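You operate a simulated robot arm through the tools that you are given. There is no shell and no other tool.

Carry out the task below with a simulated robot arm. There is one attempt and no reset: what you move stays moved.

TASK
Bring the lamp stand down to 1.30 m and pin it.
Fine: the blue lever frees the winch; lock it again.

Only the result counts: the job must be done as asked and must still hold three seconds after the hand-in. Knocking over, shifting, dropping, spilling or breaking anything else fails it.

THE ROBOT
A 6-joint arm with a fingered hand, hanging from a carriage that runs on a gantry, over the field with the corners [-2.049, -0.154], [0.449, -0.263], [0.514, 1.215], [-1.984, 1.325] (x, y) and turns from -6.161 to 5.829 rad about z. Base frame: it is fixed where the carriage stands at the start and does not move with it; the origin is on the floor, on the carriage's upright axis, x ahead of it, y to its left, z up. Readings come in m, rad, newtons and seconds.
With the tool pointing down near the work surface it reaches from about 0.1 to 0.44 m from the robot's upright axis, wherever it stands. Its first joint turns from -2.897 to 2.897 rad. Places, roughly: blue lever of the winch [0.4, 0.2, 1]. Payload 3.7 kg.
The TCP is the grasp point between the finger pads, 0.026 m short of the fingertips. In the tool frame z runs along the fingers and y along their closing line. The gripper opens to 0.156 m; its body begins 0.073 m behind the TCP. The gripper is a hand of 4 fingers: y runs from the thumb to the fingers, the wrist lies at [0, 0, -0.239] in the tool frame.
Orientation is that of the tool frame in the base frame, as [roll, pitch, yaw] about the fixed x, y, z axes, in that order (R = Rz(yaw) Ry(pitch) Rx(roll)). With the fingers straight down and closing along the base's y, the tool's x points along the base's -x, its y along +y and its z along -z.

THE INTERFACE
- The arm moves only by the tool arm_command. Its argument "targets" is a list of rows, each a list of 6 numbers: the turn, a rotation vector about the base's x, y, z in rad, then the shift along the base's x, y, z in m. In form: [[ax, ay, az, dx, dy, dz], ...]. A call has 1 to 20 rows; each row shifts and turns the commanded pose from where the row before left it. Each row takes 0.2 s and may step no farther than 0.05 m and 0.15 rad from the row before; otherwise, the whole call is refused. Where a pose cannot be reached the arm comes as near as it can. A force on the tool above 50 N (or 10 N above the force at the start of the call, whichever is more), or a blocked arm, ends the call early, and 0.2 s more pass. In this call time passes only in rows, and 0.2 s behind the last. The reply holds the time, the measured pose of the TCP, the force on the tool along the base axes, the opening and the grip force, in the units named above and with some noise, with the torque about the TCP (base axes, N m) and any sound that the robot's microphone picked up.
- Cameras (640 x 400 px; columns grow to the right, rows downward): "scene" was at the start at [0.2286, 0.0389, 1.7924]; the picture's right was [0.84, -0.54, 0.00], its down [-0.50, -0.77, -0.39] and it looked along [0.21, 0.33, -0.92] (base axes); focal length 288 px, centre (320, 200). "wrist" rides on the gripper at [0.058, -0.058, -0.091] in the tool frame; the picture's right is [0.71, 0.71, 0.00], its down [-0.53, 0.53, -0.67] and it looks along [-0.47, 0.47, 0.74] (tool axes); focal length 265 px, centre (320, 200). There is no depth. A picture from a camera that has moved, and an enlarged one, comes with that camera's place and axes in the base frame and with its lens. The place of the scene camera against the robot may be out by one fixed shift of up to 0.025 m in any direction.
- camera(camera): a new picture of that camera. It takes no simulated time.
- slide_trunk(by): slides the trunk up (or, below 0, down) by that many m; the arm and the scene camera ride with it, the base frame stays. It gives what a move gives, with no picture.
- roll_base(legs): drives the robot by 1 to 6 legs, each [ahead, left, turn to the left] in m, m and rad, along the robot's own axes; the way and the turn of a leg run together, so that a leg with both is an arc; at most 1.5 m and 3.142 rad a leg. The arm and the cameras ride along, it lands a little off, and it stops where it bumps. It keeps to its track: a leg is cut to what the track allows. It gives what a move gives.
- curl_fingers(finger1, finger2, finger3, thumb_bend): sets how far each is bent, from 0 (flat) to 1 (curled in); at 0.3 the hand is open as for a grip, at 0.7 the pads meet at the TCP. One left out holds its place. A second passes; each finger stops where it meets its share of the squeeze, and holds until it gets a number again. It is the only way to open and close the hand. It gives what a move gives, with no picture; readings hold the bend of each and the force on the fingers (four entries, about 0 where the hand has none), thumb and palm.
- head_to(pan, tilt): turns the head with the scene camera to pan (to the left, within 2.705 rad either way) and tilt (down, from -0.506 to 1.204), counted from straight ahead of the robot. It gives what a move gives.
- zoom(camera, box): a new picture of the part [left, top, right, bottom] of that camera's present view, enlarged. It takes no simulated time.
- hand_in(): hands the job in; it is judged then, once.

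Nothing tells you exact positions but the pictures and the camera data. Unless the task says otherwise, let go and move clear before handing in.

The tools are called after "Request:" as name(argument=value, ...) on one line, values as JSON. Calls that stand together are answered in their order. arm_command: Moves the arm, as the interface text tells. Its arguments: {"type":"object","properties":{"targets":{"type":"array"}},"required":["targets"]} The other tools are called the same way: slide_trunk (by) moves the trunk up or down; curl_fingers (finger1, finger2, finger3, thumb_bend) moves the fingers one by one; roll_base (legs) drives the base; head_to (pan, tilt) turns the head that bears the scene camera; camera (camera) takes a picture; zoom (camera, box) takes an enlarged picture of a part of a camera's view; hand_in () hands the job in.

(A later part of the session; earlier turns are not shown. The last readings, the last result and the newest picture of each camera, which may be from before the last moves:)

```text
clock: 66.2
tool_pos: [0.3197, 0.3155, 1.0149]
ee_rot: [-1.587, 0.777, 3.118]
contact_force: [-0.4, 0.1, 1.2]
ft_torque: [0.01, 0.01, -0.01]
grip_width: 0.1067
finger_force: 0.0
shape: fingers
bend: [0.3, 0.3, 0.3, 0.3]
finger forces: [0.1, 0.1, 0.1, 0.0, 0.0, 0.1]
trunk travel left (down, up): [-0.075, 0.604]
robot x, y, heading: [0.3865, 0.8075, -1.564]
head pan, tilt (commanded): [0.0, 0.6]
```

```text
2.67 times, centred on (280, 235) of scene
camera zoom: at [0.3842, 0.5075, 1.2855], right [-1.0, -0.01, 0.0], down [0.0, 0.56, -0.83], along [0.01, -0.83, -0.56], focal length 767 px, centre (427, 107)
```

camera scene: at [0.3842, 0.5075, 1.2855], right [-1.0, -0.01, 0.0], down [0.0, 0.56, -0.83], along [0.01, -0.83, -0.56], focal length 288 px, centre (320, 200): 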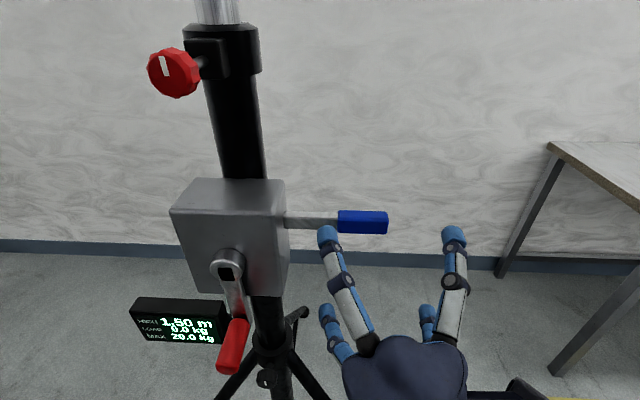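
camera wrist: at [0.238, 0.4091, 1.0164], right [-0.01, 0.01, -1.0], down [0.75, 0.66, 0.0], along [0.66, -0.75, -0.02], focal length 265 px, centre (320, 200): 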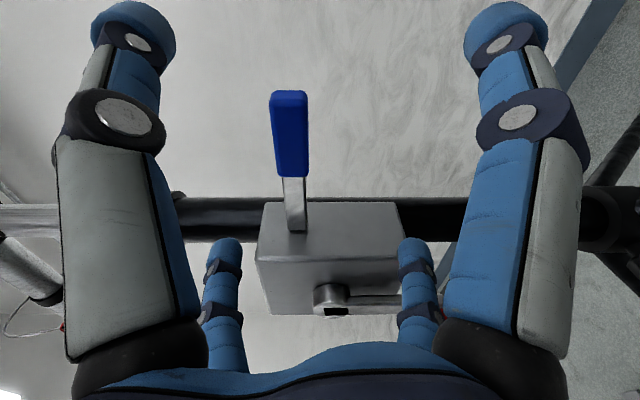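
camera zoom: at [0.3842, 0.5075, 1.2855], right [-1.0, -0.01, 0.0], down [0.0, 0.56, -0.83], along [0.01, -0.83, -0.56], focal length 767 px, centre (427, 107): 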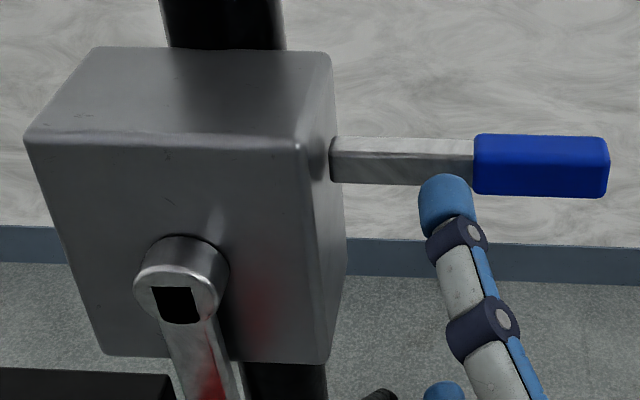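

The lever is horizontal at z≈1.034, y≈0.221, with its grip spanning x 0.305–0.365. I'll align the hand and advance around the grip.

Request:
arm_command(targets=[[0, 0, 0, 0.012, 0, 0.0195], [0, 0, 0, 0, -0.03, 0], [0, 0, 0, 0, -0.03, 0], [0, 0, 0, 0, -0.026, 0]])

Request:
camera(camera="wrist")

Request:
camera(camera="scene")

```text
clock: 67.2
tool_pos: [0.345, 0.2441, 1.0427]
ee_rot: [-1.593, 0.778, 3.111]
contact_force: [0.1, -0.1, 0.6]
ft_torque: [-0.02, 0.0, 0.0]
grip_width: 0.1066
finger_force: 0.0
shape: fingers
bend: [0.3, 0.3, 0.3, 0.3]
finger forces: [0.0, 0.0, 0.1, 0.0, 0.0, 0.0]
out of reach, approached as far as the arm can: row 3, 4
trunk travel left (down, up): [-0.075, 0.604]
robot x, y, heading: [0.3843, 0.8052, -1.561]
head pan, tilt (commanded): [0.0, 0.6]
```

```text
taken
camera wrist: at [0.2642, 0.3371, 1.0452], right [-0.01, 0.02, -1.0], down [0.75, 0.66, 0.01], along [0.66, -0.75, -0.02], focal length 265 px, centre (320, 200)
```

wrist: 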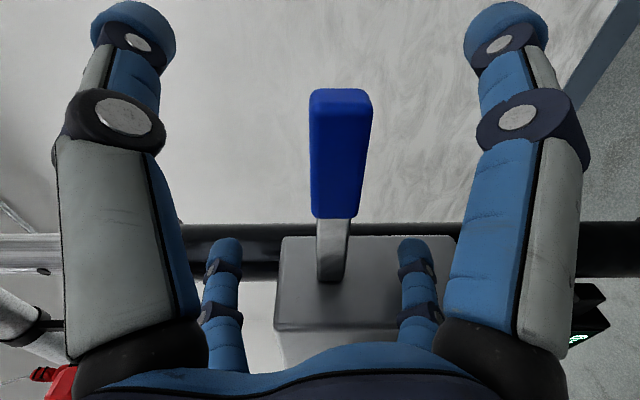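

```text
taken
camera scene: at [0.3843, 0.5073, 1.2855], right [-1.0, -0.01, 0.0], down [0.0, 0.56, -0.83], along [0.01, -0.83, -0.56], focal length 288 px, centre (320, 200)
```

scene: 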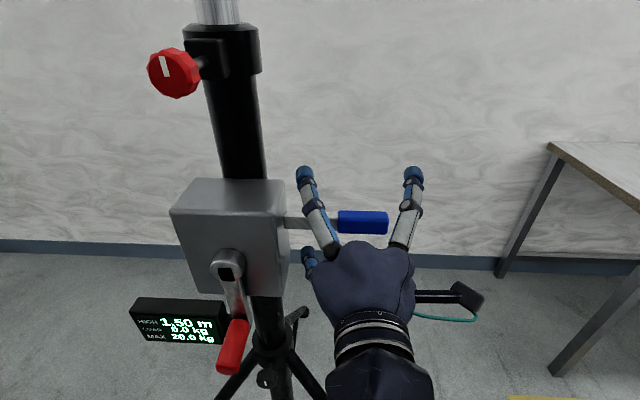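

Request:
roll_base(legs=[[0.04, 0, 0]])

Request:
arm_command(targets=[[0, 0, 0, -0.01, 0.016, -0.009]])

Request:
camera(camera="wrist")

```text
clock: 68.1
tool_pos: [0.3436, 0.2044, 1.0435]
ee_rot: [-1.591, 0.779, 3.109]
contact_force: [0.6, -0.4, -0.4]
ft_torque: [-0.03, 0.02, 0.03]
grip_width: 0.1064
finger_force: 0.0
shape: fingers
bend: [0.3, 0.3, 0.3, 0.3]
finger forces: [0.0, 0.0, 0.0, 0.0, 0.0, 0.1]
trunk travel left (down, up): [-0.075, 0.604]
robot x, y, heading: [0.3861, 0.767, -1.564]
head pan, tilt (commanded): [0.0, 0.6]
```

```text
clock: 68.5
tool_pos: [0.3338, 0.2236, 1.0361]
ee_rot: [-1.595, 0.778, 3.103]
contact_force: [-1.0, -0.6, -0.3]
ft_torque: [0.01, -0.02, 0.01]
grip_width: 0.1065
finger_force: 0.1
shape: fingers
bend: [0.3, 0.3, 0.3, 0.3]
finger forces: [0.1, 0.0, 0.0, 0.1, 0.0, 0.1]
trunk travel left (down, up): [-0.075, 0.604]
robot x, y, heading: [0.3865, 0.7668, -1.566]
head pan, tilt (commanded): [0.0, 0.6]
```

```text
taken
camera wrist: at [0.253, 0.3159, 1.0376], right [-0.01, 0.02, -1.0], down [0.76, 0.65, 0.01], along [0.65, -0.76, -0.02], focal length 265 px, centre (320, 200)
```

wrist: 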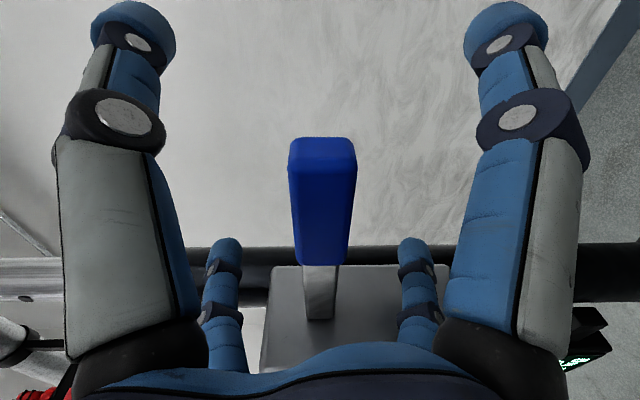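

The lever grip is centred in the hand. I'll close the fingers on it.

Request:
curl_fingers(finger1=0.55, finger2=0.55, finger3=0.55, thumb_bend=0.55)

Request:
camera(camera="wrist")

```text
clock: 69.5
tool_pos: [0.3334, 0.223, 1.0356]
ee_rot: [-1.596, 0.778, 3.104]
contact_force: [-1.3, 0.1, -0.2]
ft_torque: [0.0, 0.01, 0.02]
grip_width: 0.0372
finger_force: 0.0
shape: fingers
bend: [0.55, 0.55, 0.55, 0.55]
finger forces: [0.0, 0.1, 0.1, 0.0, 0.1, 0.1]
trunk travel left (down, up): [-0.075, 0.604]
robot x, y, heading: [0.3861, 0.7657, -1.565]
head pan, tilt (commanded): [0.0, 0.6]
```

```text
taken
camera wrist: at [0.2534, 0.3156, 1.0377], right [-0.01, 0.02, -1.0], down [0.76, 0.65, 0.01], along [0.65, -0.76, -0.02], focal length 265 px, centre (320, 200)
```

wrist: 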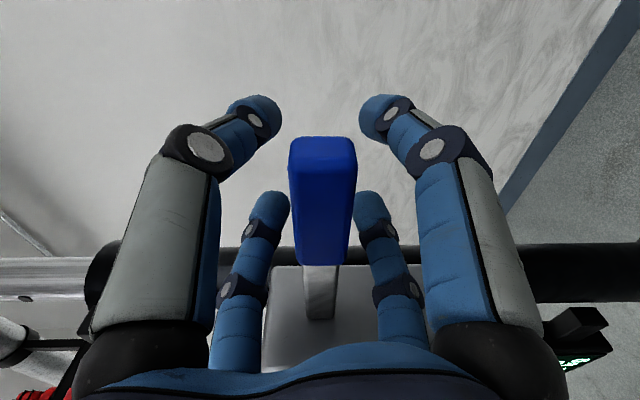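

Request:
curl_fingers(finger1=0.62, finger2=0.62, finger3=0.62, thumb_bend=0.62)

Request:
camera(camera="wrist")

```text
clock: 70.5
tool_pos: [0.3347, 0.2212, 1.0347]
ee_rot: [-1.595, 0.779, 3.103]
contact_force: [-0.6, 0.0, 0.3]
ft_torque: [0.0, 0.03, -0.05]
grip_width: 0.0178
finger_force: 0.0
shape: fingers
bend: [0.62, 0.62, 0.62, 0.62]
finger forces: [0.0, 0.0, 0.0, 0.1, 0.0, 0.0]
trunk travel left (down, up): [-0.075, 0.604]
robot x, y, heading: [0.3833, 0.766, -1.564]
head pan, tilt (commanded): [0.0, 0.6]
```

```text
taken
camera wrist: at [0.2534, 0.3156, 1.0377], right [-0.01, 0.02, -1.0], down [0.76, 0.65, 0.01], along [0.65, -0.76, -0.02], focal length 265 px, centre (320, 200)
```

wrist: 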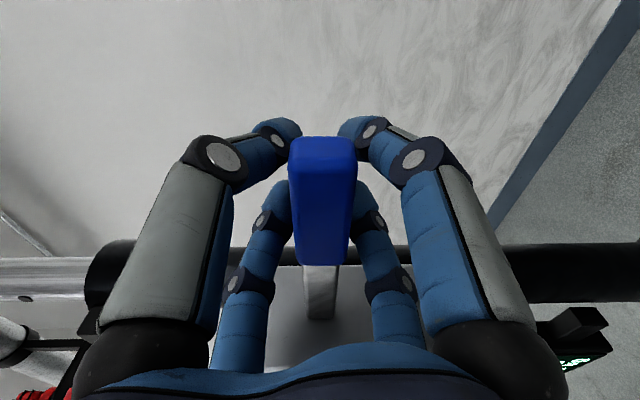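

The fingers now cage the lever above and below. I'll try pushing it down a few mm and watch the force and whether it moves.

Request:
arm_command(targets=[[0, 0, 0, 0, 0, -0.006]])

Request:
arm_command(targets=[[0, 0, 0, 0, 0, -0.006]])

Request:
camera(camera="wrist")

```text
clock: 70.9
tool_pos: [0.3349, 0.2233, 1.0311]
ee_rot: [-1.596, 0.779, 3.104]
contact_force: [-0.4, -1.4, 3.2]
ft_torque: [-0.01, 0.08, 0.0]
grip_width: 0.0191
finger_force: 2.0
shape: fingers
bend: [0.62, 0.62, 0.62, 0.61]
finger forces: [0.0, 0.0, 0.9, 0.1, 3.5, 0.1]
trunk travel left (down, up): [-0.075, 0.604]
robot x, y, heading: [0.3846, 0.7661, -1.566]
head pan, tilt (commanded): [0.0, 0.6]
```

```text
clock: 71.3
tool_pos: [0.3359, 0.2241, 1.0277]
ee_rot: [-1.589, 0.779, 3.107]
contact_force: [-0.5, -1.3, 14.7]
ft_torque: [-0.05, 0.23, -0.03]
grip_width: 0.0224
finger_force: 7.4
shape: fingers
bend: [0.62, 0.62, 0.61, 0.59]
finger forces: [0.1, 0.0, 3.5, 0.1, 12.0, 0.0]
out of reach, approached as far as the arm can: row 1
trunk travel left (down, up): [-0.075, 0.604]
robot x, y, heading: [0.3872, 0.7636, -1.565]
head pan, tilt (commanded): [0.0, 0.6]
```

```text
taken
camera wrist: at [0.257, 0.3174, 1.0289], right [-0.01, 0.01, -1.0], down [0.76, 0.65, 0.0], along [0.65, -0.76, -0.01], focal length 265 px, centre (320, 200)
```

wrist: 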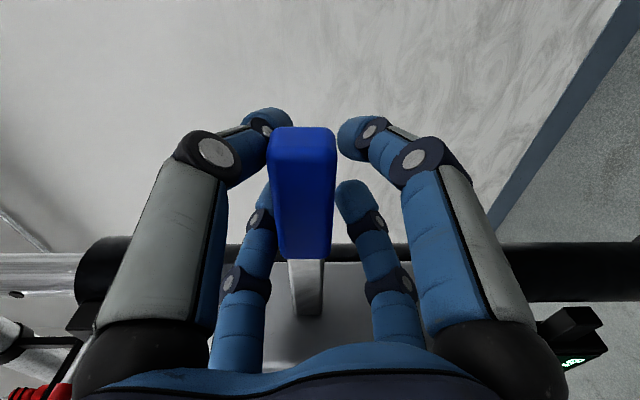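

The lever resists downward (about 15 N with no motion). I'll return and try upward.

Request:
arm_command(targets=[[0, 0, 0, 0, 0, 0.007], [0, 0, 0, 0, 0, 0.006]])

Request:
arm_command(targets=[[0, 0, 0, 0, 0, 0.005]])

Request:
camera(camera="wrist")

```text
clock: 71.9
tool_pos: [0.3386, 0.225, 1.0356]
ee_rot: [-1.598, 0.779, 3.107]
contact_force: [0.1, -0.4, 0.3]
ft_torque: [0.0, -0.01, -0.01]
grip_width: 0.0176
finger_force: 0.0
shape: fingers
bend: [0.62, 0.62, 0.62, 0.62]
finger forces: [0.0, 0.0, 0.0, 0.0, 0.1, 0.0]
trunk travel left (down, up): [-0.075, 0.604]
robot x, y, heading: [0.3866, 0.7657, -1.565]
head pan, tilt (commanded): [0.0, 0.6]
```

```text
clock: 72.3
tool_pos: [0.3376, 0.2248, 1.0426]
ee_rot: [-1.596, 0.779, 3.11]
contact_force: [-0.7, -0.5, -2.9]
ft_torque: [0.01, 0.05, -0.01]
grip_width: 0.0187
finger_force: 1.4
shape: fingers
bend: [0.62, 0.61, 0.62, 0.62]
finger forces: [0.9, 1.7, 0.1, 0.0, 0.0, 0.1]
trunk travel left (down, up): [-0.075, 0.604]
robot x, y, heading: [0.3836, 0.7668, -1.562]
head pan, tilt (commanded): [0.0, 0.6]
```

```text
taken
camera wrist: at [0.2574, 0.3174, 1.0438], right [-0.01, 0.02, -1.0], down [0.75, 0.66, 0.01], along [0.66, -0.75, -0.02], focal length 265 px, centre (320, 200)
```

wrist: 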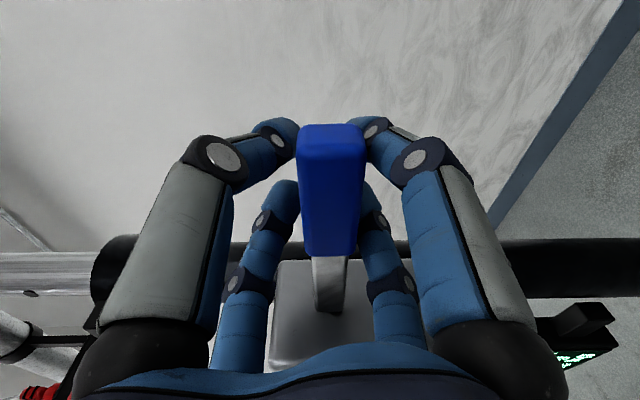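

Request:
arm_command(targets=[[0, 0, 0, 0, 0, 0.005]])

Request:
camera(camera="wrist")

```text
clock: 72.7
tool_pos: [0.3382, 0.2236, 1.0467]
ee_rot: [-1.595, 0.778, 3.107]
contact_force: [0.6, -0.4, -3.3]
ft_torque: [0.03, 0.1, 0.01]
grip_width: 0.0184
finger_force: 1.8
shape: fingers
bend: [0.62, 0.61, 0.62, 0.62]
finger forces: [0.4, 2.6, 0.0, 0.0, 0.0, 0.0]
trunk travel left (down, up): [-0.075, 0.604]
robot x, y, heading: [0.3845, 0.765, -1.565]
head pan, tilt (commanded): [0.0, 0.6]
```

```text
taken
camera wrist: at [0.2571, 0.3174, 1.049], right [-0.01, 0.02, -1.0], down [0.75, 0.66, 0.01], along [0.66, -0.75, -0.02], focal length 265 px, centre (320, 200)
```

wrist: 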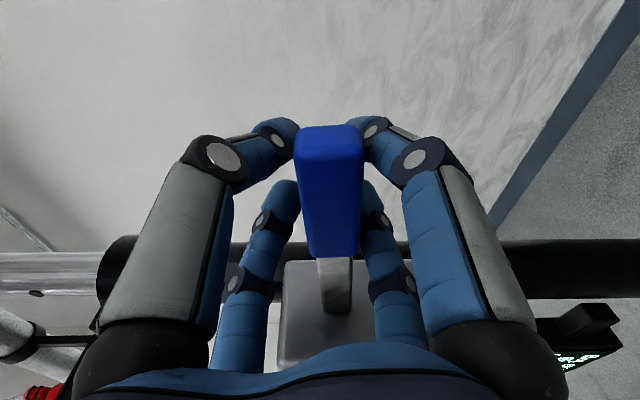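

The lever moves up with about 3 N, so up is the freeing direction. I'll follow its arc upward in small steps while sliding toward the tip to stay clear of the crank's circle, and keep checking the display.

Request:
arm_command(targets=[[0, 0.05, 0, -0.005, 0, 0.0055], [0, 0.05, 0, -0.005, 0, 0.0055], [0, 0.05, 0, -0.005, 0, 0.006]])

Request:
camera(camera="wrist")

Request:
camera(camera="scene")

```text
clock: 73.5
tool_pos: [0.3277, 0.2254, 1.0659]
ee_rot: [-1.592, 0.627, 3.104]
contact_force: [0.6, -1.7, -1.7]
ft_torque: [-0.04, 0.04, -0.04]
grip_width: 0.0177
finger_force: 0.9
shape: fingers
bend: [0.62, 0.6, 0.62, 0.62]
finger forces: [0.0, 1.8, 0.0, 0.0, 0.5, 0.0]
out of reach, approached as far as the arm can: row 3
trunk travel left (down, up): [-0.075, 0.604]
robot x, y, heading: [0.3877, 0.7671, -1.558]
head pan, tilt (commanded): [0.0, 0.6]
```

```text
taken
camera wrist: at [0.2489, 0.3198, 1.0805], right [-0.16, 0.02, -0.99], down [0.75, 0.65, -0.1], along [0.64, -0.76, -0.12], focal length 265 px, centre (320, 200)
```

wrist: 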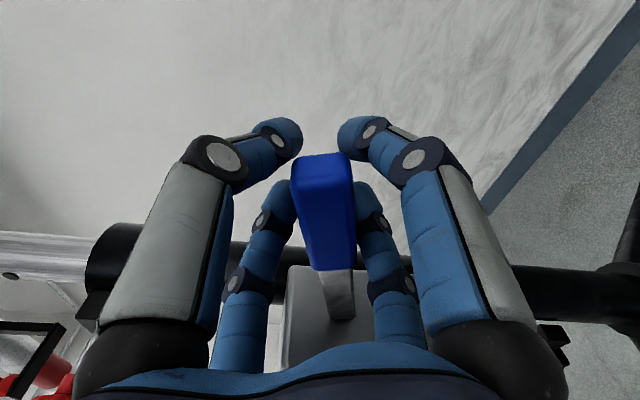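

```text
taken
camera scene: at [0.3844, 0.4679, 1.2855], right [-1.0, -0.01, 0.0], down [0.0, 0.56, -0.83], along [0.01, -0.83, -0.56], focal length 288 px, centre (320, 200)
```

scene: 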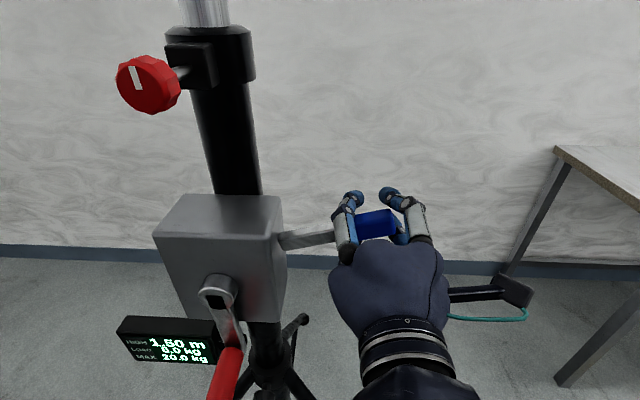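

Request:
arm_command(targets=[[0, 0.06, 0, 0.001, -0.001, 0.007], [0, 0.06, 0, 0.002, 0, 0.007]])

Request:
camera(camera="wrist")

Request:
zoom(camera="scene", box=[100, 20, 440, 400])

```text
clock: 74.1
tool_pos: [0.3343, 0.2268, 1.0799]
ee_rot: [-1.587, 0.51, 3.106]
contact_force: [0.6, -3.2, -1.1]
ft_torque: [0.01, 0.04, 0.02]
grip_width: 0.018
finger_force: 1.7
shape: fingers
bend: [0.62, 0.6, 0.62, 0.62]
finger forces: [0.0, 2.5, 0.0, 0.1, 1.0, 0.0]
out of reach, approached as far as the arm can: row 2
trunk travel left (down, up): [-0.075, 0.604]
robot x, y, heading: [0.3842, 0.7657, -1.565]
head pan, tilt (commanded): [0.0, 0.6]
```

```text
taken
camera wrist: at [0.2572, 0.3199, 1.1039], right [-0.27, 0.02, -0.96], down [0.73, 0.65, -0.19], along [0.62, -0.76, -0.19], focal length 265 px, centre (320, 200)
```

wrist: 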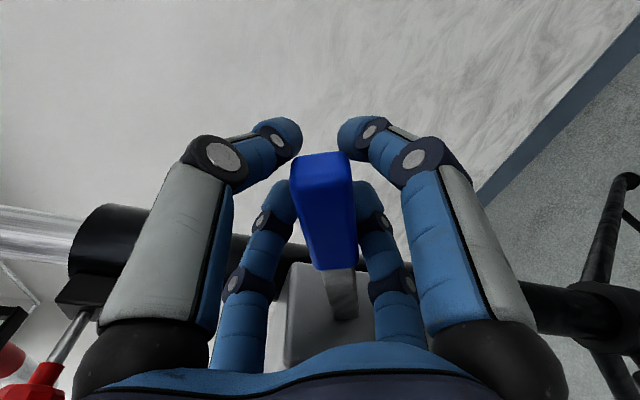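

```text
1.05 times, centred on (270, 210) of scene (not enlarged: the box is as wide or as high as the picture)
camera zoom: at [0.3843, 0.4678, 1.2855], right [-1.0, -0.01, 0.0], down [0.0, 0.56, -0.83], along [0.01, -0.83, -0.56], focal length 303 px, centre (373, 190)
```

zoom: 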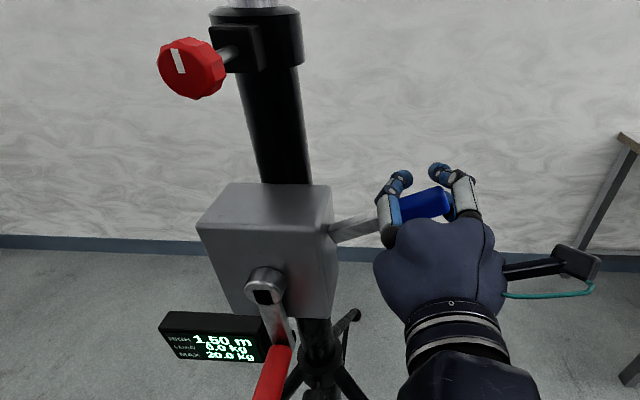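

Request:
arm_command(targets=[[0, 0.06, 0, 0.001, -0.003, 0.007], [0, 0.06, 0, 0.002, -0.001, 0.007]])

Request:
camera(camera="wrist")

Request:
camera(camera="scene")

```text
clock: 74.7
tool_pos: [0.3441, 0.224, 1.0968]
ee_rot: [-1.584, 0.39, 3.11]
contact_force: [-1.0, -0.2, -0.7]
ft_torque: [0.03, 0.08, 0.01]
grip_width: 0.0188
finger_force: 1.9
shape: fingers
bend: [0.62, 0.6, 0.62, 0.62]
finger forces: [0.0, 2.3, 0.0, 0.1, 1.6, 0.0]
out of reach, approached as far as the arm can: row 1
trunk travel left (down, up): [-0.075, 0.604]
robot x, y, heading: [0.3883, 0.7643, -1.561]
head pan, tilt (commanded): [0.0, 0.6]
```

```text
taken
camera wrist: at [0.2703, 0.3175, 1.1296], right [-0.39, 0.02, -0.92], down [0.7, 0.65, -0.28], along [0.6, -0.76, -0.27], focal length 265 px, centre (320, 200)
```

wrist: 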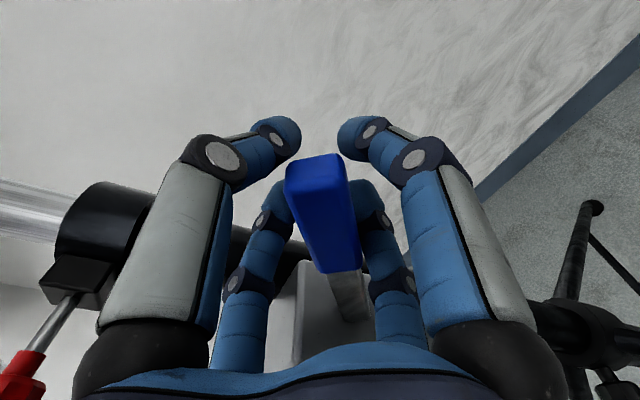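

```text
taken
camera scene: at [0.3842, 0.4681, 1.2855], right [-1.0, -0.01, 0.0], down [0.0, 0.56, -0.83], along [0.01, -0.83, -0.56], focal length 288 px, centre (320, 200)
```

scene: 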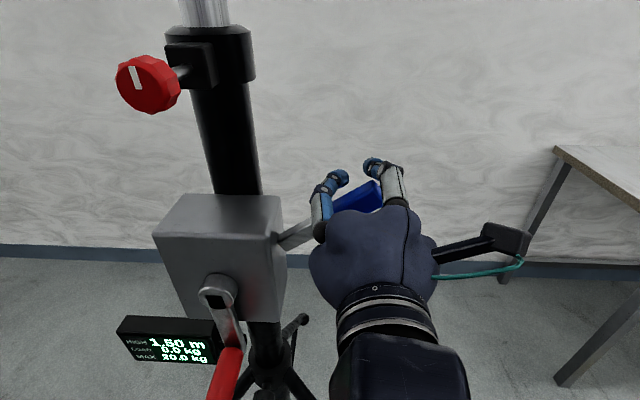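

Request:
arm_command(targets=[[0, 0.08, 0, 0.003, 0, 0.006], [0, 0.08, 0, 0.003, 0, 0.006], [0, 0.08, 0, 0.004, 0, 0.006]])

Request:
camera(camera="wrist")

Request:
camera(camera="scene")

```text
clock: 75.5
tool_pos: [0.3634, 0.2252, 1.1139]
ee_rot: [-1.58, 0.148, 3.109]
contact_force: [-11.5, -4.4, -8.6]
ft_torque: [-0.08, 0.22, -0.09]
grip_width: 0.0224
finger_force: 7.0
shape: fingers
bend: [0.6, 0.59, 0.62, 0.62]
finger forces: [3.2, 10.0, 0.0, 0.0, 0.0, 0.1]
out of reach, approached as far as the arm can: row 1, 2, 3
trunk travel left (down, up): [-0.075, 0.604]
robot x, y, heading: [0.3845, 0.7636, -1.565]
head pan, tilt (commanded): [0.0, 0.6]
```

```text
taken
camera wrist: at [0.301, 0.3187, 1.1631], right [-0.59, 0.03, -0.8], down [0.62, 0.65, -0.44], along [0.51, -0.76, -0.4], focal length 265 px, centre (320, 200)
```

wrist: 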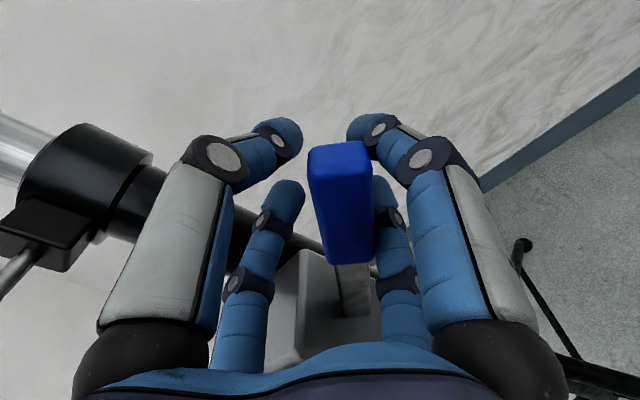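

```text
taken
camera scene: at [0.3825, 0.468, 1.2853], right [-1.0, -0.01, 0.0], down [0.0, 0.56, -0.83], along [0.0, -0.83, -0.56], focal length 288 px, centre (320, 200)
```

scene: 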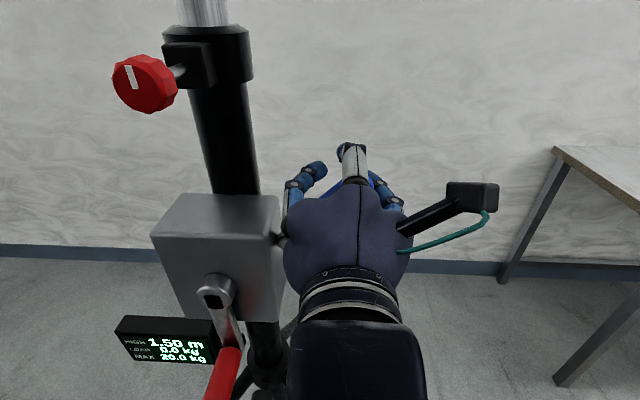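

The lever reached a stop at roughly 45° up (force rose to about 14 N), and the display still shows 1.50 m, so the mast doesn't drop by itself. I'll ease off and open the fingers to see whether the lever stays up.

Request:
arm_command(targets=[[0, 0, 0, -0.003, 0, -0.003]])

Request:
curl_fingers(finger1=0.45, finger2=0.45, finger3=0.45, thumb_bend=0.45)

Request:
camera(camera="wrist")

Request:
zoom(camera="scene", box=[100, 180, 300, 400])

```text
clock: 75.9
tool_pos: [0.3656, 0.2253, 1.1126]
ee_rot: [-1.576, 0.148, 3.11]
contact_force: [-11.8, -4.0, -4.5]
ft_torque: [-0.11, 0.29, -0.12]
grip_width: 0.0221
finger_force: 6.7
shape: fingers
bend: [0.6, 0.6, 0.62, 0.62]
finger forces: [3.2, 9.5, 0.0, 0.0, 0.1, 0.0]
trunk travel left (down, up): [-0.075, 0.604]
robot x, y, heading: [0.3859, 0.7682, -1.567]
head pan, tilt (commanded): [0.0, 0.6]
```

```text
clock: 76.9
tool_pos: [0.3673, 0.226, 1.1125]
ee_rot: [-1.576, 0.151, 3.11]
contact_force: [-0.1, 0.1, 0.7]
ft_torque: [0.04, 0.01, 0.03]
grip_width: 0.0648
finger_force: 0.0
shape: fingers
bend: [0.45, 0.45, 0.45, 0.45]
finger forces: [0.0, 0.0, 0.1, 0.0, 0.0, 0.1]
trunk travel left (down, up): [-0.075, 0.604]
robot x, y, heading: [0.385, 0.7681, -1.564]
head pan, tilt (commanded): [0.0, 0.6]
```

```text
taken
camera wrist: at [0.3037, 0.3194, 1.1612], right [-0.59, 0.02, -0.81], down [0.62, 0.65, -0.44], along [0.52, -0.76, -0.4], focal length 265 px, centre (320, 200)
```

wrist: 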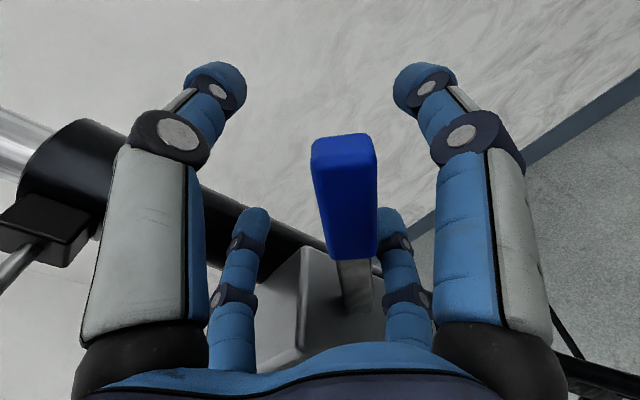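

```text
1.82 times, centred on (200, 290) of scene
camera zoom: at [0.3843, 0.4681, 1.2855], right [-1.0, -0.01, 0.0], down [0.0, 0.56, -0.83], along [0.01, -0.83, -0.56], focal length 523 px, centre (538, 36)
```

zoom: 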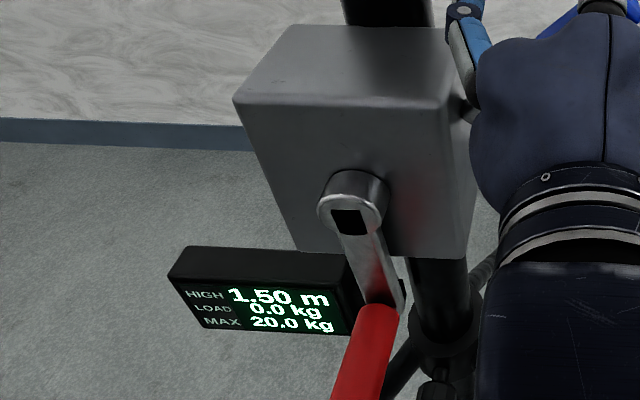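

The lever stays up. I'll open the hand and withdraw straight back with the base.

Request:
curl_fingers(finger1=0.3, finger2=0.3, finger3=0.3, thumb_bend=0.3)

Request:
roll_base(legs=[[-0.13, 0, 0]])

Request:
camera(camera="scene")

Request:
camera(camera="wrist")

```text
clock: 77.9
tool_pos: [0.3671, 0.2282, 1.1124]
ee_rot: [-1.573, 0.15, 3.109]
contact_force: [-0.1, 0.5, -0.1]
ft_torque: [-0.01, 0.01, 0.01]
grip_width: 0.106
finger_force: 0.1
shape: fingers
bend: [0.3, 0.3, 0.3, 0.3]
finger forces: [0.0, 0.1, 0.1, 0.0, 0.0, 0.1]
trunk travel left (down, up): [-0.075, 0.604]
robot x, y, heading: [0.3876, 0.7666, -1.564]
head pan, tilt (commanded): [0.0, 0.6]
```

```text
clock: 79.2
tool_pos: [0.3676, 0.3565, 1.1127]
ee_rot: [-1.574, 0.149, 3.114]
contact_force: [-0.3, -1.2, -0.9]
ft_torque: [0.0, -0.01, 0.02]
grip_width: 0.1062
finger_force: 0.0
shape: fingers
bend: [0.3, 0.3, 0.3, 0.3]
finger forces: [0.1, 0.1, 0.0, 0.0, 0.1, 0.0]
trunk travel left (down, up): [-0.075, 0.604]
robot x, y, heading: [0.3842, 0.8995, -1.56]
head pan, tilt (commanded): [0.0, 0.6]
```

```text
taken
camera scene: at [0.384, 0.5984, 1.2853], right [-1.0, -0.01, 0.0], down [-0.01, 0.57, -0.82], along [0.01, -0.82, -0.57], focal length 288 px, centre (320, 200)
```

scene: 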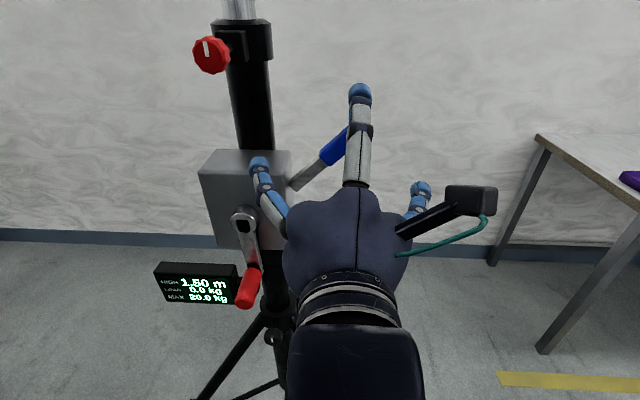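

```text
taken
camera wrist: at [0.3038, 0.4496, 1.161], right [-0.59, 0.02, -0.81], down [0.62, 0.65, -0.44], along [0.52, -0.76, -0.4], focal length 265 px, centre (320, 200)
```

wrist: 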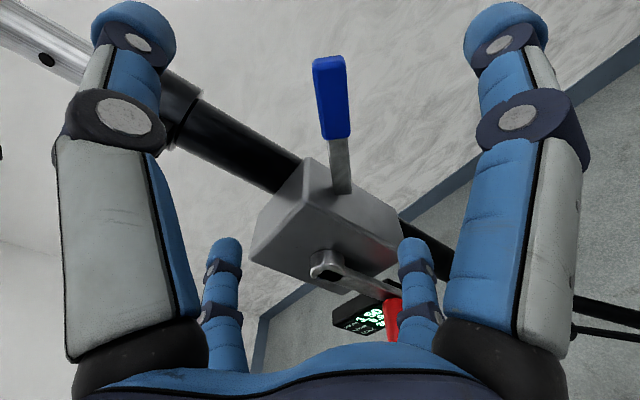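

Lever stays up (free). Now I'll shift the base toward +x to face the crank, staying back for now, and get a straight view of the handle.

Request:
roll_base(legs=[[0, 0.105, 0]])

Request:
arm_command(targets=[[0, 0, 0, 0, 0, -0.03], [0, 0, 0, 0, 0, -0.03], [0, 0, 0, 0, 0, -0.03], [0, 0, 0, 0, 0.0, -0.03]])

Request:
camera(camera="wrist")

Request:
camera(camera="scene")

```text
clock: 80.4
tool_pos: [0.4749, 0.3564, 1.1119]
ee_rot: [-1.574, 0.151, 3.113]
contact_force: [0.8, 0.9, -0.1]
ft_torque: [-0.01, 0.0, -0.05]
grip_width: 0.1063
finger_force: 0.0
shape: fingers
bend: [0.3, 0.3, 0.3, 0.3]
finger forces: [0.1, 0.1, 0.0, 0.0, 0.0, 0.0]
trunk travel left (down, up): [-0.075, 0.604]
robot x, y, heading: [0.4907, 0.8969, -1.559]
head pan, tilt (commanded): [0.0, 0.6]
```

```text
clock: 81.4
tool_pos: [0.4724, 0.3593, 0.9939]
ee_rot: [-1.573, 0.15, 3.11]
contact_force: [-3.4, 1.3, 1.6]
ft_torque: [0.0, 0.17, -0.03]
grip_width: 0.1063
finger_force: 1.5
shape: fingers
bend: [0.3, 0.31, 0.3, 0.3]
finger forces: [0.1, 2.6, 0.1, 0.1, 0.0, 0.1]
trunk travel left (down, up): [-0.075, 0.604]
robot x, y, heading: [0.4932, 0.8985, -1.56]
head pan, tilt (commanded): [0.0, 0.6]
```

```text
taken
camera wrist: at [0.4098, 0.4531, 1.0427], right [-0.59, 0.02, -0.8], down [0.62, 0.65, -0.44], along [0.51, -0.76, -0.4], focal length 265 px, centre (320, 200)
```

wrist: 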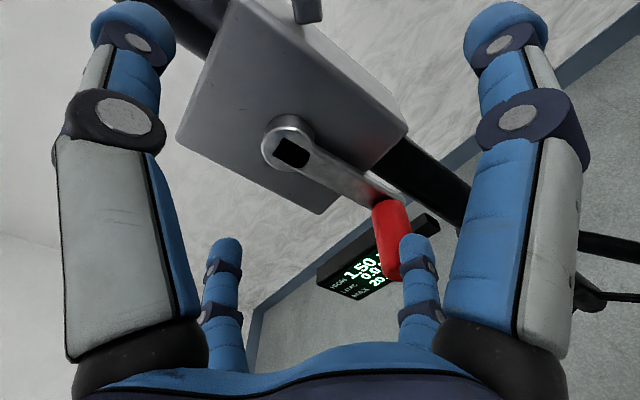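

```text
taken
camera scene: at [0.4895, 0.5991, 1.2854], right [-1.0, -0.01, 0.0], down [-0.01, 0.57, -0.82], along [0.01, -0.82, -0.57], focal length 288 px, centre (320, 200)
```

scene: 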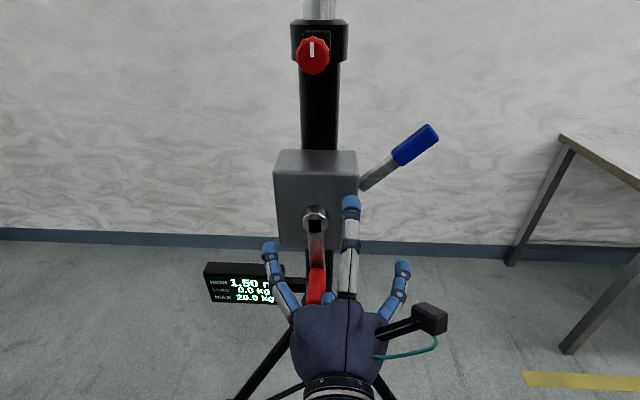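

The hub is near (0.504, 0.27, 0.998) and the handle near z≈0.896, sticking out to y≈0.338. Before engaging, I'll trace the crank circle in free air with the hand pulled back to check reach.

Request:
arm_command(targets=[[0, 0, 0, -0.02, 0, 0.01], [0, 0, 0, -0.01, 0.025, 0.0], [0, 0, 0, 0, 0.025, 0]])

Request:
arm_command(targets=[[0.065, 0, 0, 0.015, 0, -0.025], [0.065, 0, 0, 0.015, 0, -0.025], [0.065, 0, 0, 0.015, 0, -0.025], [0.065, 0, 0, 0.016, 0, -0.025]])

```text
clock: 82.2
tool_pos: [0.473, 0.4071, 1.0052]
ee_rot: [-1.574, 0.152, 3.106]
contact_force: [-0.1, -0.1, 0.6]
ft_torque: [-0.01, 0.0, -0.02]
grip_width: 0.1061
finger_force: 0.1
shape: fingers
bend: [0.3, 0.3, 0.3, 0.3]
finger forces: [0.0, 0.0, 0.1, 0.0, 0.0, 0.0]
out of reach, approached as far as the arm can: row 1, 2
trunk travel left (down, up): [-0.075, 0.604]
robot x, y, heading: [0.4913, 0.8961, -1.563]
head pan, tilt (commanded): [0.0, 0.6]
```

```text
clock: 83.2
tool_pos: [0.5372, 0.406, 0.9037]
ee_rot: [-1.839, 0.139, 3.076]
contact_force: [-0.1, 0.0, -0.2]
ft_torque: [0.02, 0.01, 0.02]
grip_width: 0.1063
finger_force: 0.1
shape: fingers
bend: [0.3, 0.3, 0.3, 0.3]
finger forces: [0.0, 0.0, 0.1, 0.0, 0.0, 0.1]
trunk travel left (down, up): [-0.075, 0.604]
robot x, y, heading: [0.489, 0.8939, -1.564]
head pan, tilt (commanded): [0.0, 0.6]
```

I'll roll the wrist back toward a more neutral angle, since it may be near a joint limit, and then trace the circle in free air.

Request:
arm_command(targets=[[0, -0.13, 0, -0.007, 0, 0], [0, -0.13, 0, -0.007, 0, 0], [0, -0.13, 0, -0.007, 0, 0], [0, -0.13, 0, -0.006, 0, 0], [0, -0.13, 0, -0.006, 0, 0]])

Request:
camera(camera="wrist")

Request:
camera(camera="scene")

```text
clock: 84.4
tool_pos: [0.5024, 0.4063, 0.9015]
ee_rot: [-1.896, 0.788, 3.046]
contact_force: [0.3, -0.7, 0.1]
ft_torque: [-0.01, 0.02, -0.04]
grip_width: 0.1063
finger_force: 0.0
shape: fingers
bend: [0.3, 0.3, 0.3, 0.3]
finger forces: [0.0, 0.1, 0.0, 0.0, 0.0, 0.0]
trunk travel left (down, up): [-0.075, 0.604]
robot x, y, heading: [0.4971, 0.8958, -1.565]
head pan, tilt (commanded): [0.0, 0.6]
```

```text
taken
camera wrist: at [0.4086, 0.4837, 0.9209], right [0.0, 0.23, -0.97], down [0.65, 0.74, 0.17], along [0.76, -0.63, -0.15], focal length 265 px, centre (320, 200)
```

wrist: 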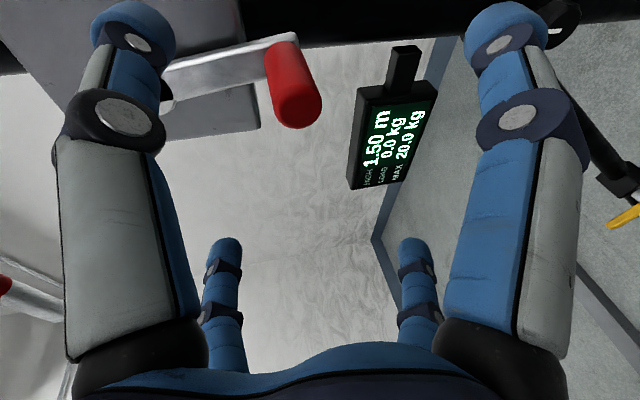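

```text
taken
camera scene: at [0.49, 0.5987, 1.2855], right [-1.0, -0.01, 0.0], down [-0.01, 0.56, -0.83], along [0.01, -0.83, -0.56], focal length 288 px, centre (320, 200)
```

scene: 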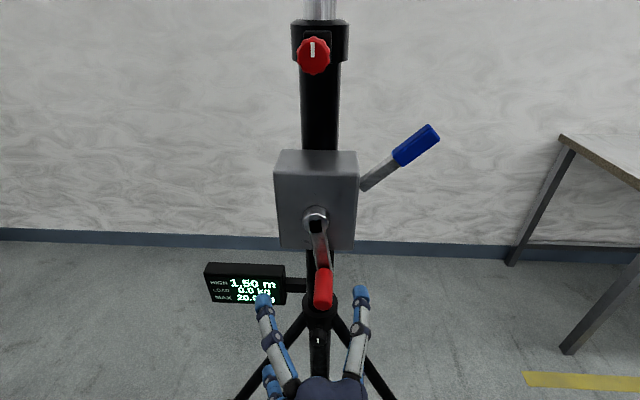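

The handle and display are both visible. Next I'll dry-run the full crank circle in free air, with fingertips about 4 cm off the handle, to verify reachability.

Request:
arm_command(targets=[[-0.0128, 0, 0, 0.0309, 0, 0.0049], [-0.0372, 0, 0, 0.0279, 0, 0.0142], [-0.058, 0, 0, 0.0221, 0, 0.0221], [-0.073, 0, 0, 0.0142, 0, 0.0279], [-0.081, 0, 0, 0.0049, 0, 0.0309], [-0.081, 0, 0, -0.0049, 0, 0.0309], [-0.073, 0, 0, -0.0142, 0, 0.0279], [-0.058, 0, 0, -0.0221, 0, 0.0221], [-0.0372, 0, 0, -0.0279, 0, 0.0142], [-0.0128, 0, 0, -0.0309, 0, 0.0049]])

Request:
arm_command(targets=[[0.0128, 0, 0, -0.0309, 0, -0.0049], [0.0372, 0, 0, -0.0279, 0, -0.0142], [0.058, 0, 0, -0.0221, 0, -0.0221], [0.073, 0, 0, -0.0142, 0, -0.0279], [0.081, 0, 0, -0.0049, 0, -0.0309], [0.081, 0, 0, 0.0049, 0, -0.0309], [0.073, 0, 0, 0.0142, 0, -0.0279], [0.058, 0, 0, 0.0221, 0, -0.0221], [0.0372, 0, 0, 0.0279, 0, -0.0142], [0.0128, 0, 0, 0.0309, 0, -0.0049]])

```text
clock: 86.6
tool_pos: [0.5268, 0.4184, 1.1146]
ee_rot: [-1.189, 0.708, -2.752]
contact_force: [-0.3, -0.7, -1.2]
ft_torque: [-0.01, -0.01, -0.02]
grip_width: 0.1064
finger_force: 0.0
shape: fingers
bend: [0.3, 0.3, 0.3, 0.3]
finger forces: [0.0, 0.0, 0.1, 0.1, 0.0, 0.1]
out of reach, approached as far as the arm can: row 8, 9, 10
trunk travel left (down, up): [-0.075, 0.604]
robot x, y, heading: [0.4918, 0.9001, -1.563]
head pan, tilt (commanded): [0.0, 0.6]
```

```text
clock: 88.8
tool_pos: [0.5731, 0.415, 0.9594]
ee_rot: [-1.894, 0.788, 3.051]
contact_force: [-0.7, -0.1, 0.8]
ft_torque: [-0.01, 0.01, -0.01]
grip_width: 0.1069
finger_force: 0.0
shape: fingers
bend: [0.3, 0.3, 0.3, 0.3]
finger forces: [0.1, 0.0, 0.0, 0.0, 0.0, 0.2]
out of reach, approached as far as the arm can: row 1, 2, 3, 4, 6
trunk travel left (down, up): [-0.075, 0.604]
robot x, y, heading: [0.4905, 0.8958, -1.56]
head pan, tilt (commanded): [0.0, 0.6]
```

The upper −x part of the circle was out of reach with horizontal fingers. I'll use a 30° downward pitch, a higher trunk, and the base shifted slightly toward −x, and dry-run it again.

Request:
slide_trunk(by=0.075)

Request:
roll_base(legs=[[0, -0.04, 0]])

Request:
arm_command(targets=[[0.065, 0, 0, -0.0073, 0.002, -0.034], [0.065, 0, 0, -0.0073, 0.002, -0.034], [0.065, 0, 0, -0.0073, 0.002, -0.034], [0.065, 0, 0, -0.0073, 0.002, -0.034]])

```text
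clock: 89.9
tool_pos: [0.5734, 0.4161, 1.0344]
ee_rot: [-1.895, 0.788, 3.049]
contact_force: [-0.9, -0.2, 1.2]
ft_torque: [0.02, -0.03, -0.01]
grip_width: 0.1064
finger_force: 0.2
shape: fingers
bend: [0.3, 0.3, 0.3, 0.3]
finger forces: [0.1, 0.0, 0.0, 0.1, 0.0, 0.1]
trunk travel left (down, up): [-0.15, 0.529]
robot x, y, heading: [0.4918, 0.8979, -1.563]
head pan, tilt (commanded): [0.0, 0.6]
```

```text
clock: 90.8
tool_pos: [0.5325, 0.415, 1.0339]
ee_rot: [-1.893, 0.784, 3.049]
contact_force: [-0.5, 0.6, -0.4]
ft_torque: [-0.02, 0.04, -0.01]
grip_width: 0.1064
finger_force: 0.1
shape: fingers
bend: [0.3, 0.3, 0.3, 0.3]
finger forces: [0.0, 0.0, 0.0, 0.1, 0.0, 0.0]
trunk travel left (down, up): [-0.15, 0.529]
robot x, y, heading: [0.4515, 0.8987, -1.557]
head pan, tilt (commanded): [0.0, 0.6]
```

```text
clock: 91.8
tool_pos: [0.5049, 0.4224, 0.8973]
ee_rot: [-2.247, 0.732, 2.804]
contact_force: [0.3, -0.7, -0.3]
ft_torque: [-0.02, -0.02, 0.0]
grip_width: 0.1061
finger_force: 0.1
shape: fingers
bend: [0.3, 0.3, 0.3, 0.3]
finger forces: [0.0, 0.0, 0.1, 0.0, 0.0, 0.0]
trunk travel left (down, up): [-0.15, 0.529]
robot x, y, heading: [0.4508, 0.894, -1.559]
head pan, tilt (commanded): [0.0, 0.6]
```

Request:
arm_command(targets=[[0, 0, -0.12, 0.0309, 0, 0.0049], [0, 0, 0, 0.0279, 0, 0.0142], [0, 0, 0, 0.0221, 0, 0.0221], [0, 0, 0, 0.0142, 0, 0.0279], [0, 0, 0, 0.0049, 0, 0.0309], [0, 0, 0, -0.0049, 0, 0.0309], [0, 0, 0, -0.0142, 0, 0.0279], [0, 0, 0, -0.0221, 0, 0.0221], [0, 0, 0, -0.0279, 0, 0.0142], [0, 0, 0, -0.0309, 0, 0.0049]])

Request:
arm_command(targets=[[0, 0, 0, -0.0309, 0, -0.0049], [0, 0, 0, -0.0279, 0, -0.0142], [0, 0, 0, -0.0221, 0, -0.0221], [0, 0, 0, -0.0142, 0, -0.0279], [0, 0, 0, -0.0049, 0, -0.0309], [0, 0, 0, 0.0049, 0, -0.0309], [0, 0, 0, 0.0142, 0, -0.0279], [0, 0, 0, 0.0221, 0, -0.0221], [0, 0, 0, 0.0279, 0, -0.0142], [0, 0, 0, 0.0309, 0, -0.0049]])

```text
clock: 94.0
tool_pos: [0.4953, 0.3575, 1.0473]
ee_rot: [-2.24, 0.731, 2.688]
contact_force: [-0.3, 0.0, -0.6]
ft_torque: [0.0, 0.01, 0.04]
grip_width: 0.1065
finger_force: 0.1
shape: fingers
bend: [0.3, 0.3, 0.3, 0.3]
finger forces: [0.0, 0.0, 0.0, 0.0, 0.0, 0.0]
out of reach, approached as far as the arm can: row 4, 5, 6, 7, 8, 9
trunk travel left (down, up): [-0.15, 0.529]
robot x, y, heading: [0.4513, 0.8938, -1.561]
head pan, tilt (commanded): [0.0, 0.6]
```

```text
clock: 96.2
tool_pos: [0.4889, 0.3527, 0.8694]
ee_rot: [-2.227, 0.75, 2.712]
contact_force: [0.4, -0.7, 0.1]
ft_torque: [-0.02, 0.05, -0.06]
grip_width: 0.1064
finger_force: 0.3
shape: fingers
bend: [0.3, 0.3, 0.3, 0.3]
finger forces: [0.1, 0.0, 0.1, 0.0, 0.2, 0.0]
out of reach, approached as far as the arm can: row 10
trunk travel left (down, up): [-0.15, 0.529]
robot x, y, heading: [0.4522, 0.8934, -1.564]
head pan, tilt (commanded): [0.0, 0.6]
```

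Request:
camera(camera="wrist")

Request:
camera(camera="scene")

```text
taken
camera wrist: at [0.4042, 0.4335, 0.9026], right [0.06, 0.45, -0.89], down [0.71, 0.61, 0.35], along [0.7, -0.65, -0.28], focal length 265 px, centre (320, 200)
```

wrist: 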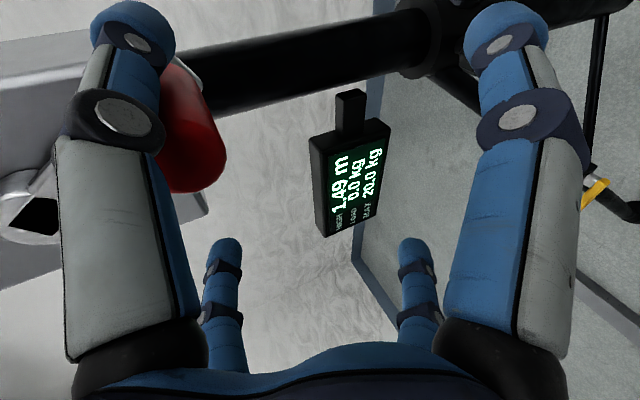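

```text
taken
camera scene: at [0.4508, 0.5976, 1.3607], right [-1.0, -0.01, 0.0], down [0.0, 0.56, -0.83], along [0.01, -0.83, -0.56], focal length 288 px, centre (320, 200)
```

scene: 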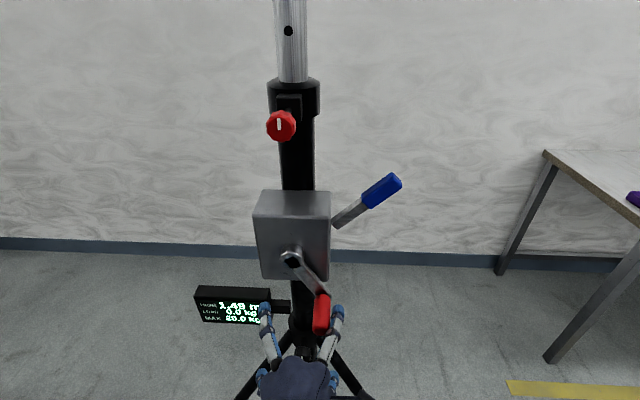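

My dry run nudged the crank toward −x and the display now reads 1.49 m, so turning that way (bottom → −x → top → +x) lowers the mast, at roughly 0.1 m per turn. I'll back off, align the hand with the handle (about x 0.463, z 0.912), and engage it with a larger stand-off for reach.

Request:
roll_base(legs=[[-0.06, 0, 0]])

Request:
arm_command(targets=[[0, 0, 0, -0.013, 0, 0.0215], [0, 0, 0, -0.013, 0, 0.0215]])

Request:
camera(camera="wrist")

Request:
camera(camera="scene")

```text
clock: 97.1
tool_pos: [0.489, 0.4162, 0.8681]
ee_rot: [-2.228, 0.748, 2.71]
contact_force: [0.2, 0.2, 0.3]
ft_torque: [0.0, -0.02, -0.01]
grip_width: 0.1065
finger_force: 0.0
shape: fingers
bend: [0.3, 0.3, 0.3, 0.3]
finger forces: [0.0, 0.1, 0.1, 0.0, 0.1, 0.0]
trunk travel left (down, up): [-0.15, 0.529]
robot x, y, heading: [0.4535, 0.9562, -1.568]
head pan, tilt (commanded): [0.0, 0.6]
```

```text
clock: 97.7
tool_pos: [0.4638, 0.4146, 0.9119]
ee_rot: [-2.228, 0.748, 2.712]
contact_force: [0.0, -0.2, 0.1]
ft_torque: [0.02, 0.0, 0.01]
grip_width: 0.1067
finger_force: 0.0
shape: fingers
bend: [0.3, 0.3, 0.3, 0.3]
finger forces: [0.0, 0.0, 0.0, 0.0, 0.0, 0.0]
trunk travel left (down, up): [-0.15, 0.529]
robot x, y, heading: [0.4511, 0.9574, -1.567]
head pan, tilt (commanded): [0.0, 0.6]
```

```text
taken
camera wrist: at [0.3777, 0.4954, 0.9468], right [0.05, 0.45, -0.89], down [0.71, 0.61, 0.35], along [0.7, -0.65, -0.29], focal length 265 px, centre (320, 200)
```

wrist: 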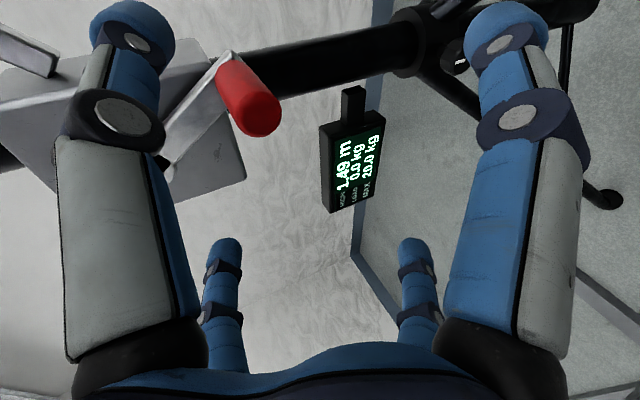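

```text
taken
camera scene: at [0.4496, 0.6591, 1.3605], right [-1.0, -0.01, 0.0], down [0.0, 0.56, -0.83], along [0.01, -0.83, -0.56], focal length 288 px, centre (320, 200)
```

scene: 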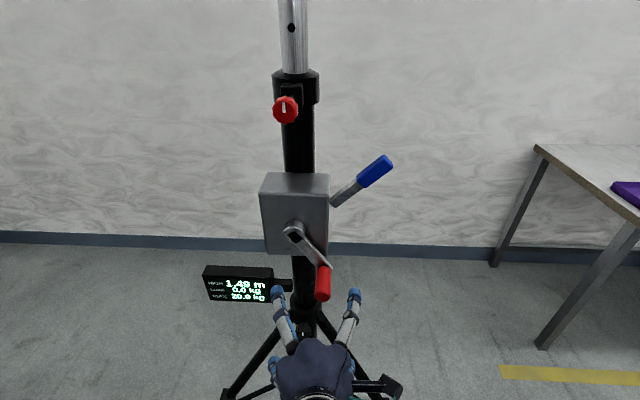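

Request:
roll_base(legs=[[0.09, 0, 0]])

Request:
camera(camera="wrist")

Request:
camera(camera="scene")

```text
clock: 98.8
tool_pos: [0.4642, 0.324, 0.9116]
ee_rot: [-2.226, 0.749, 2.711]
contact_force: [0.2, -0.1, -0.4]
ft_torque: [0.01, 0.0, -0.04]
grip_width: 0.1063
finger_force: 0.1
shape: fingers
bend: [0.3, 0.3, 0.3, 0.3]
finger forces: [0.0, 0.0, 0.1, 0.0, 0.0, 0.0]
trunk travel left (down, up): [-0.15, 0.529]
robot x, y, heading: [0.4521, 0.8693, -1.565]
head pan, tilt (commanded): [0.0, 0.6]
```

```text
taken
camera wrist: at [0.3783, 0.4043, 0.947], right [0.06, 0.45, -0.89], down [0.71, 0.61, 0.35], along [0.7, -0.65, -0.29], focal length 265 px, centre (320, 200)
```

wrist: 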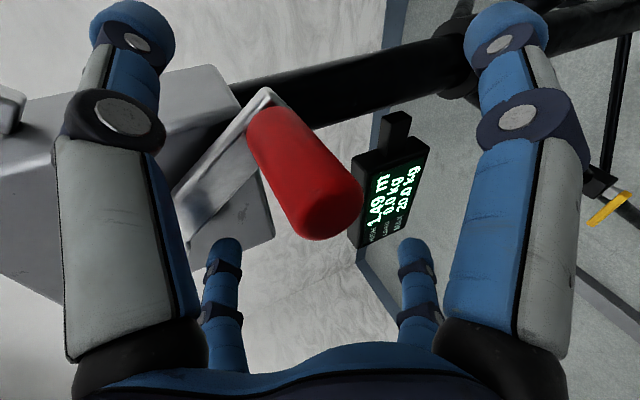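

```text
taken
camera scene: at [0.4503, 0.5682, 1.3607], right [-1.0, -0.01, 0.0], down [0.0, 0.56, -0.83], along [0.01, -0.83, -0.56], focal length 288 px, centre (320, 200)
```

scene: 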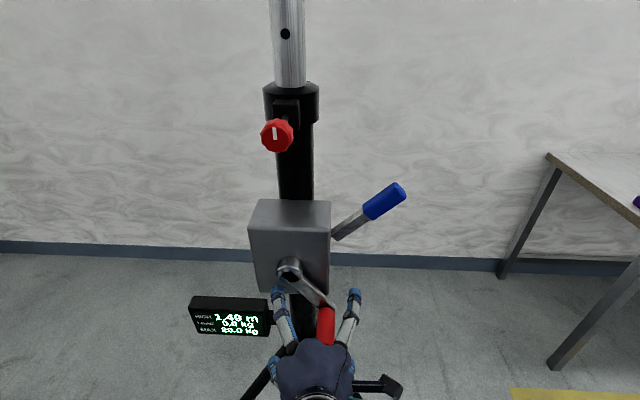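

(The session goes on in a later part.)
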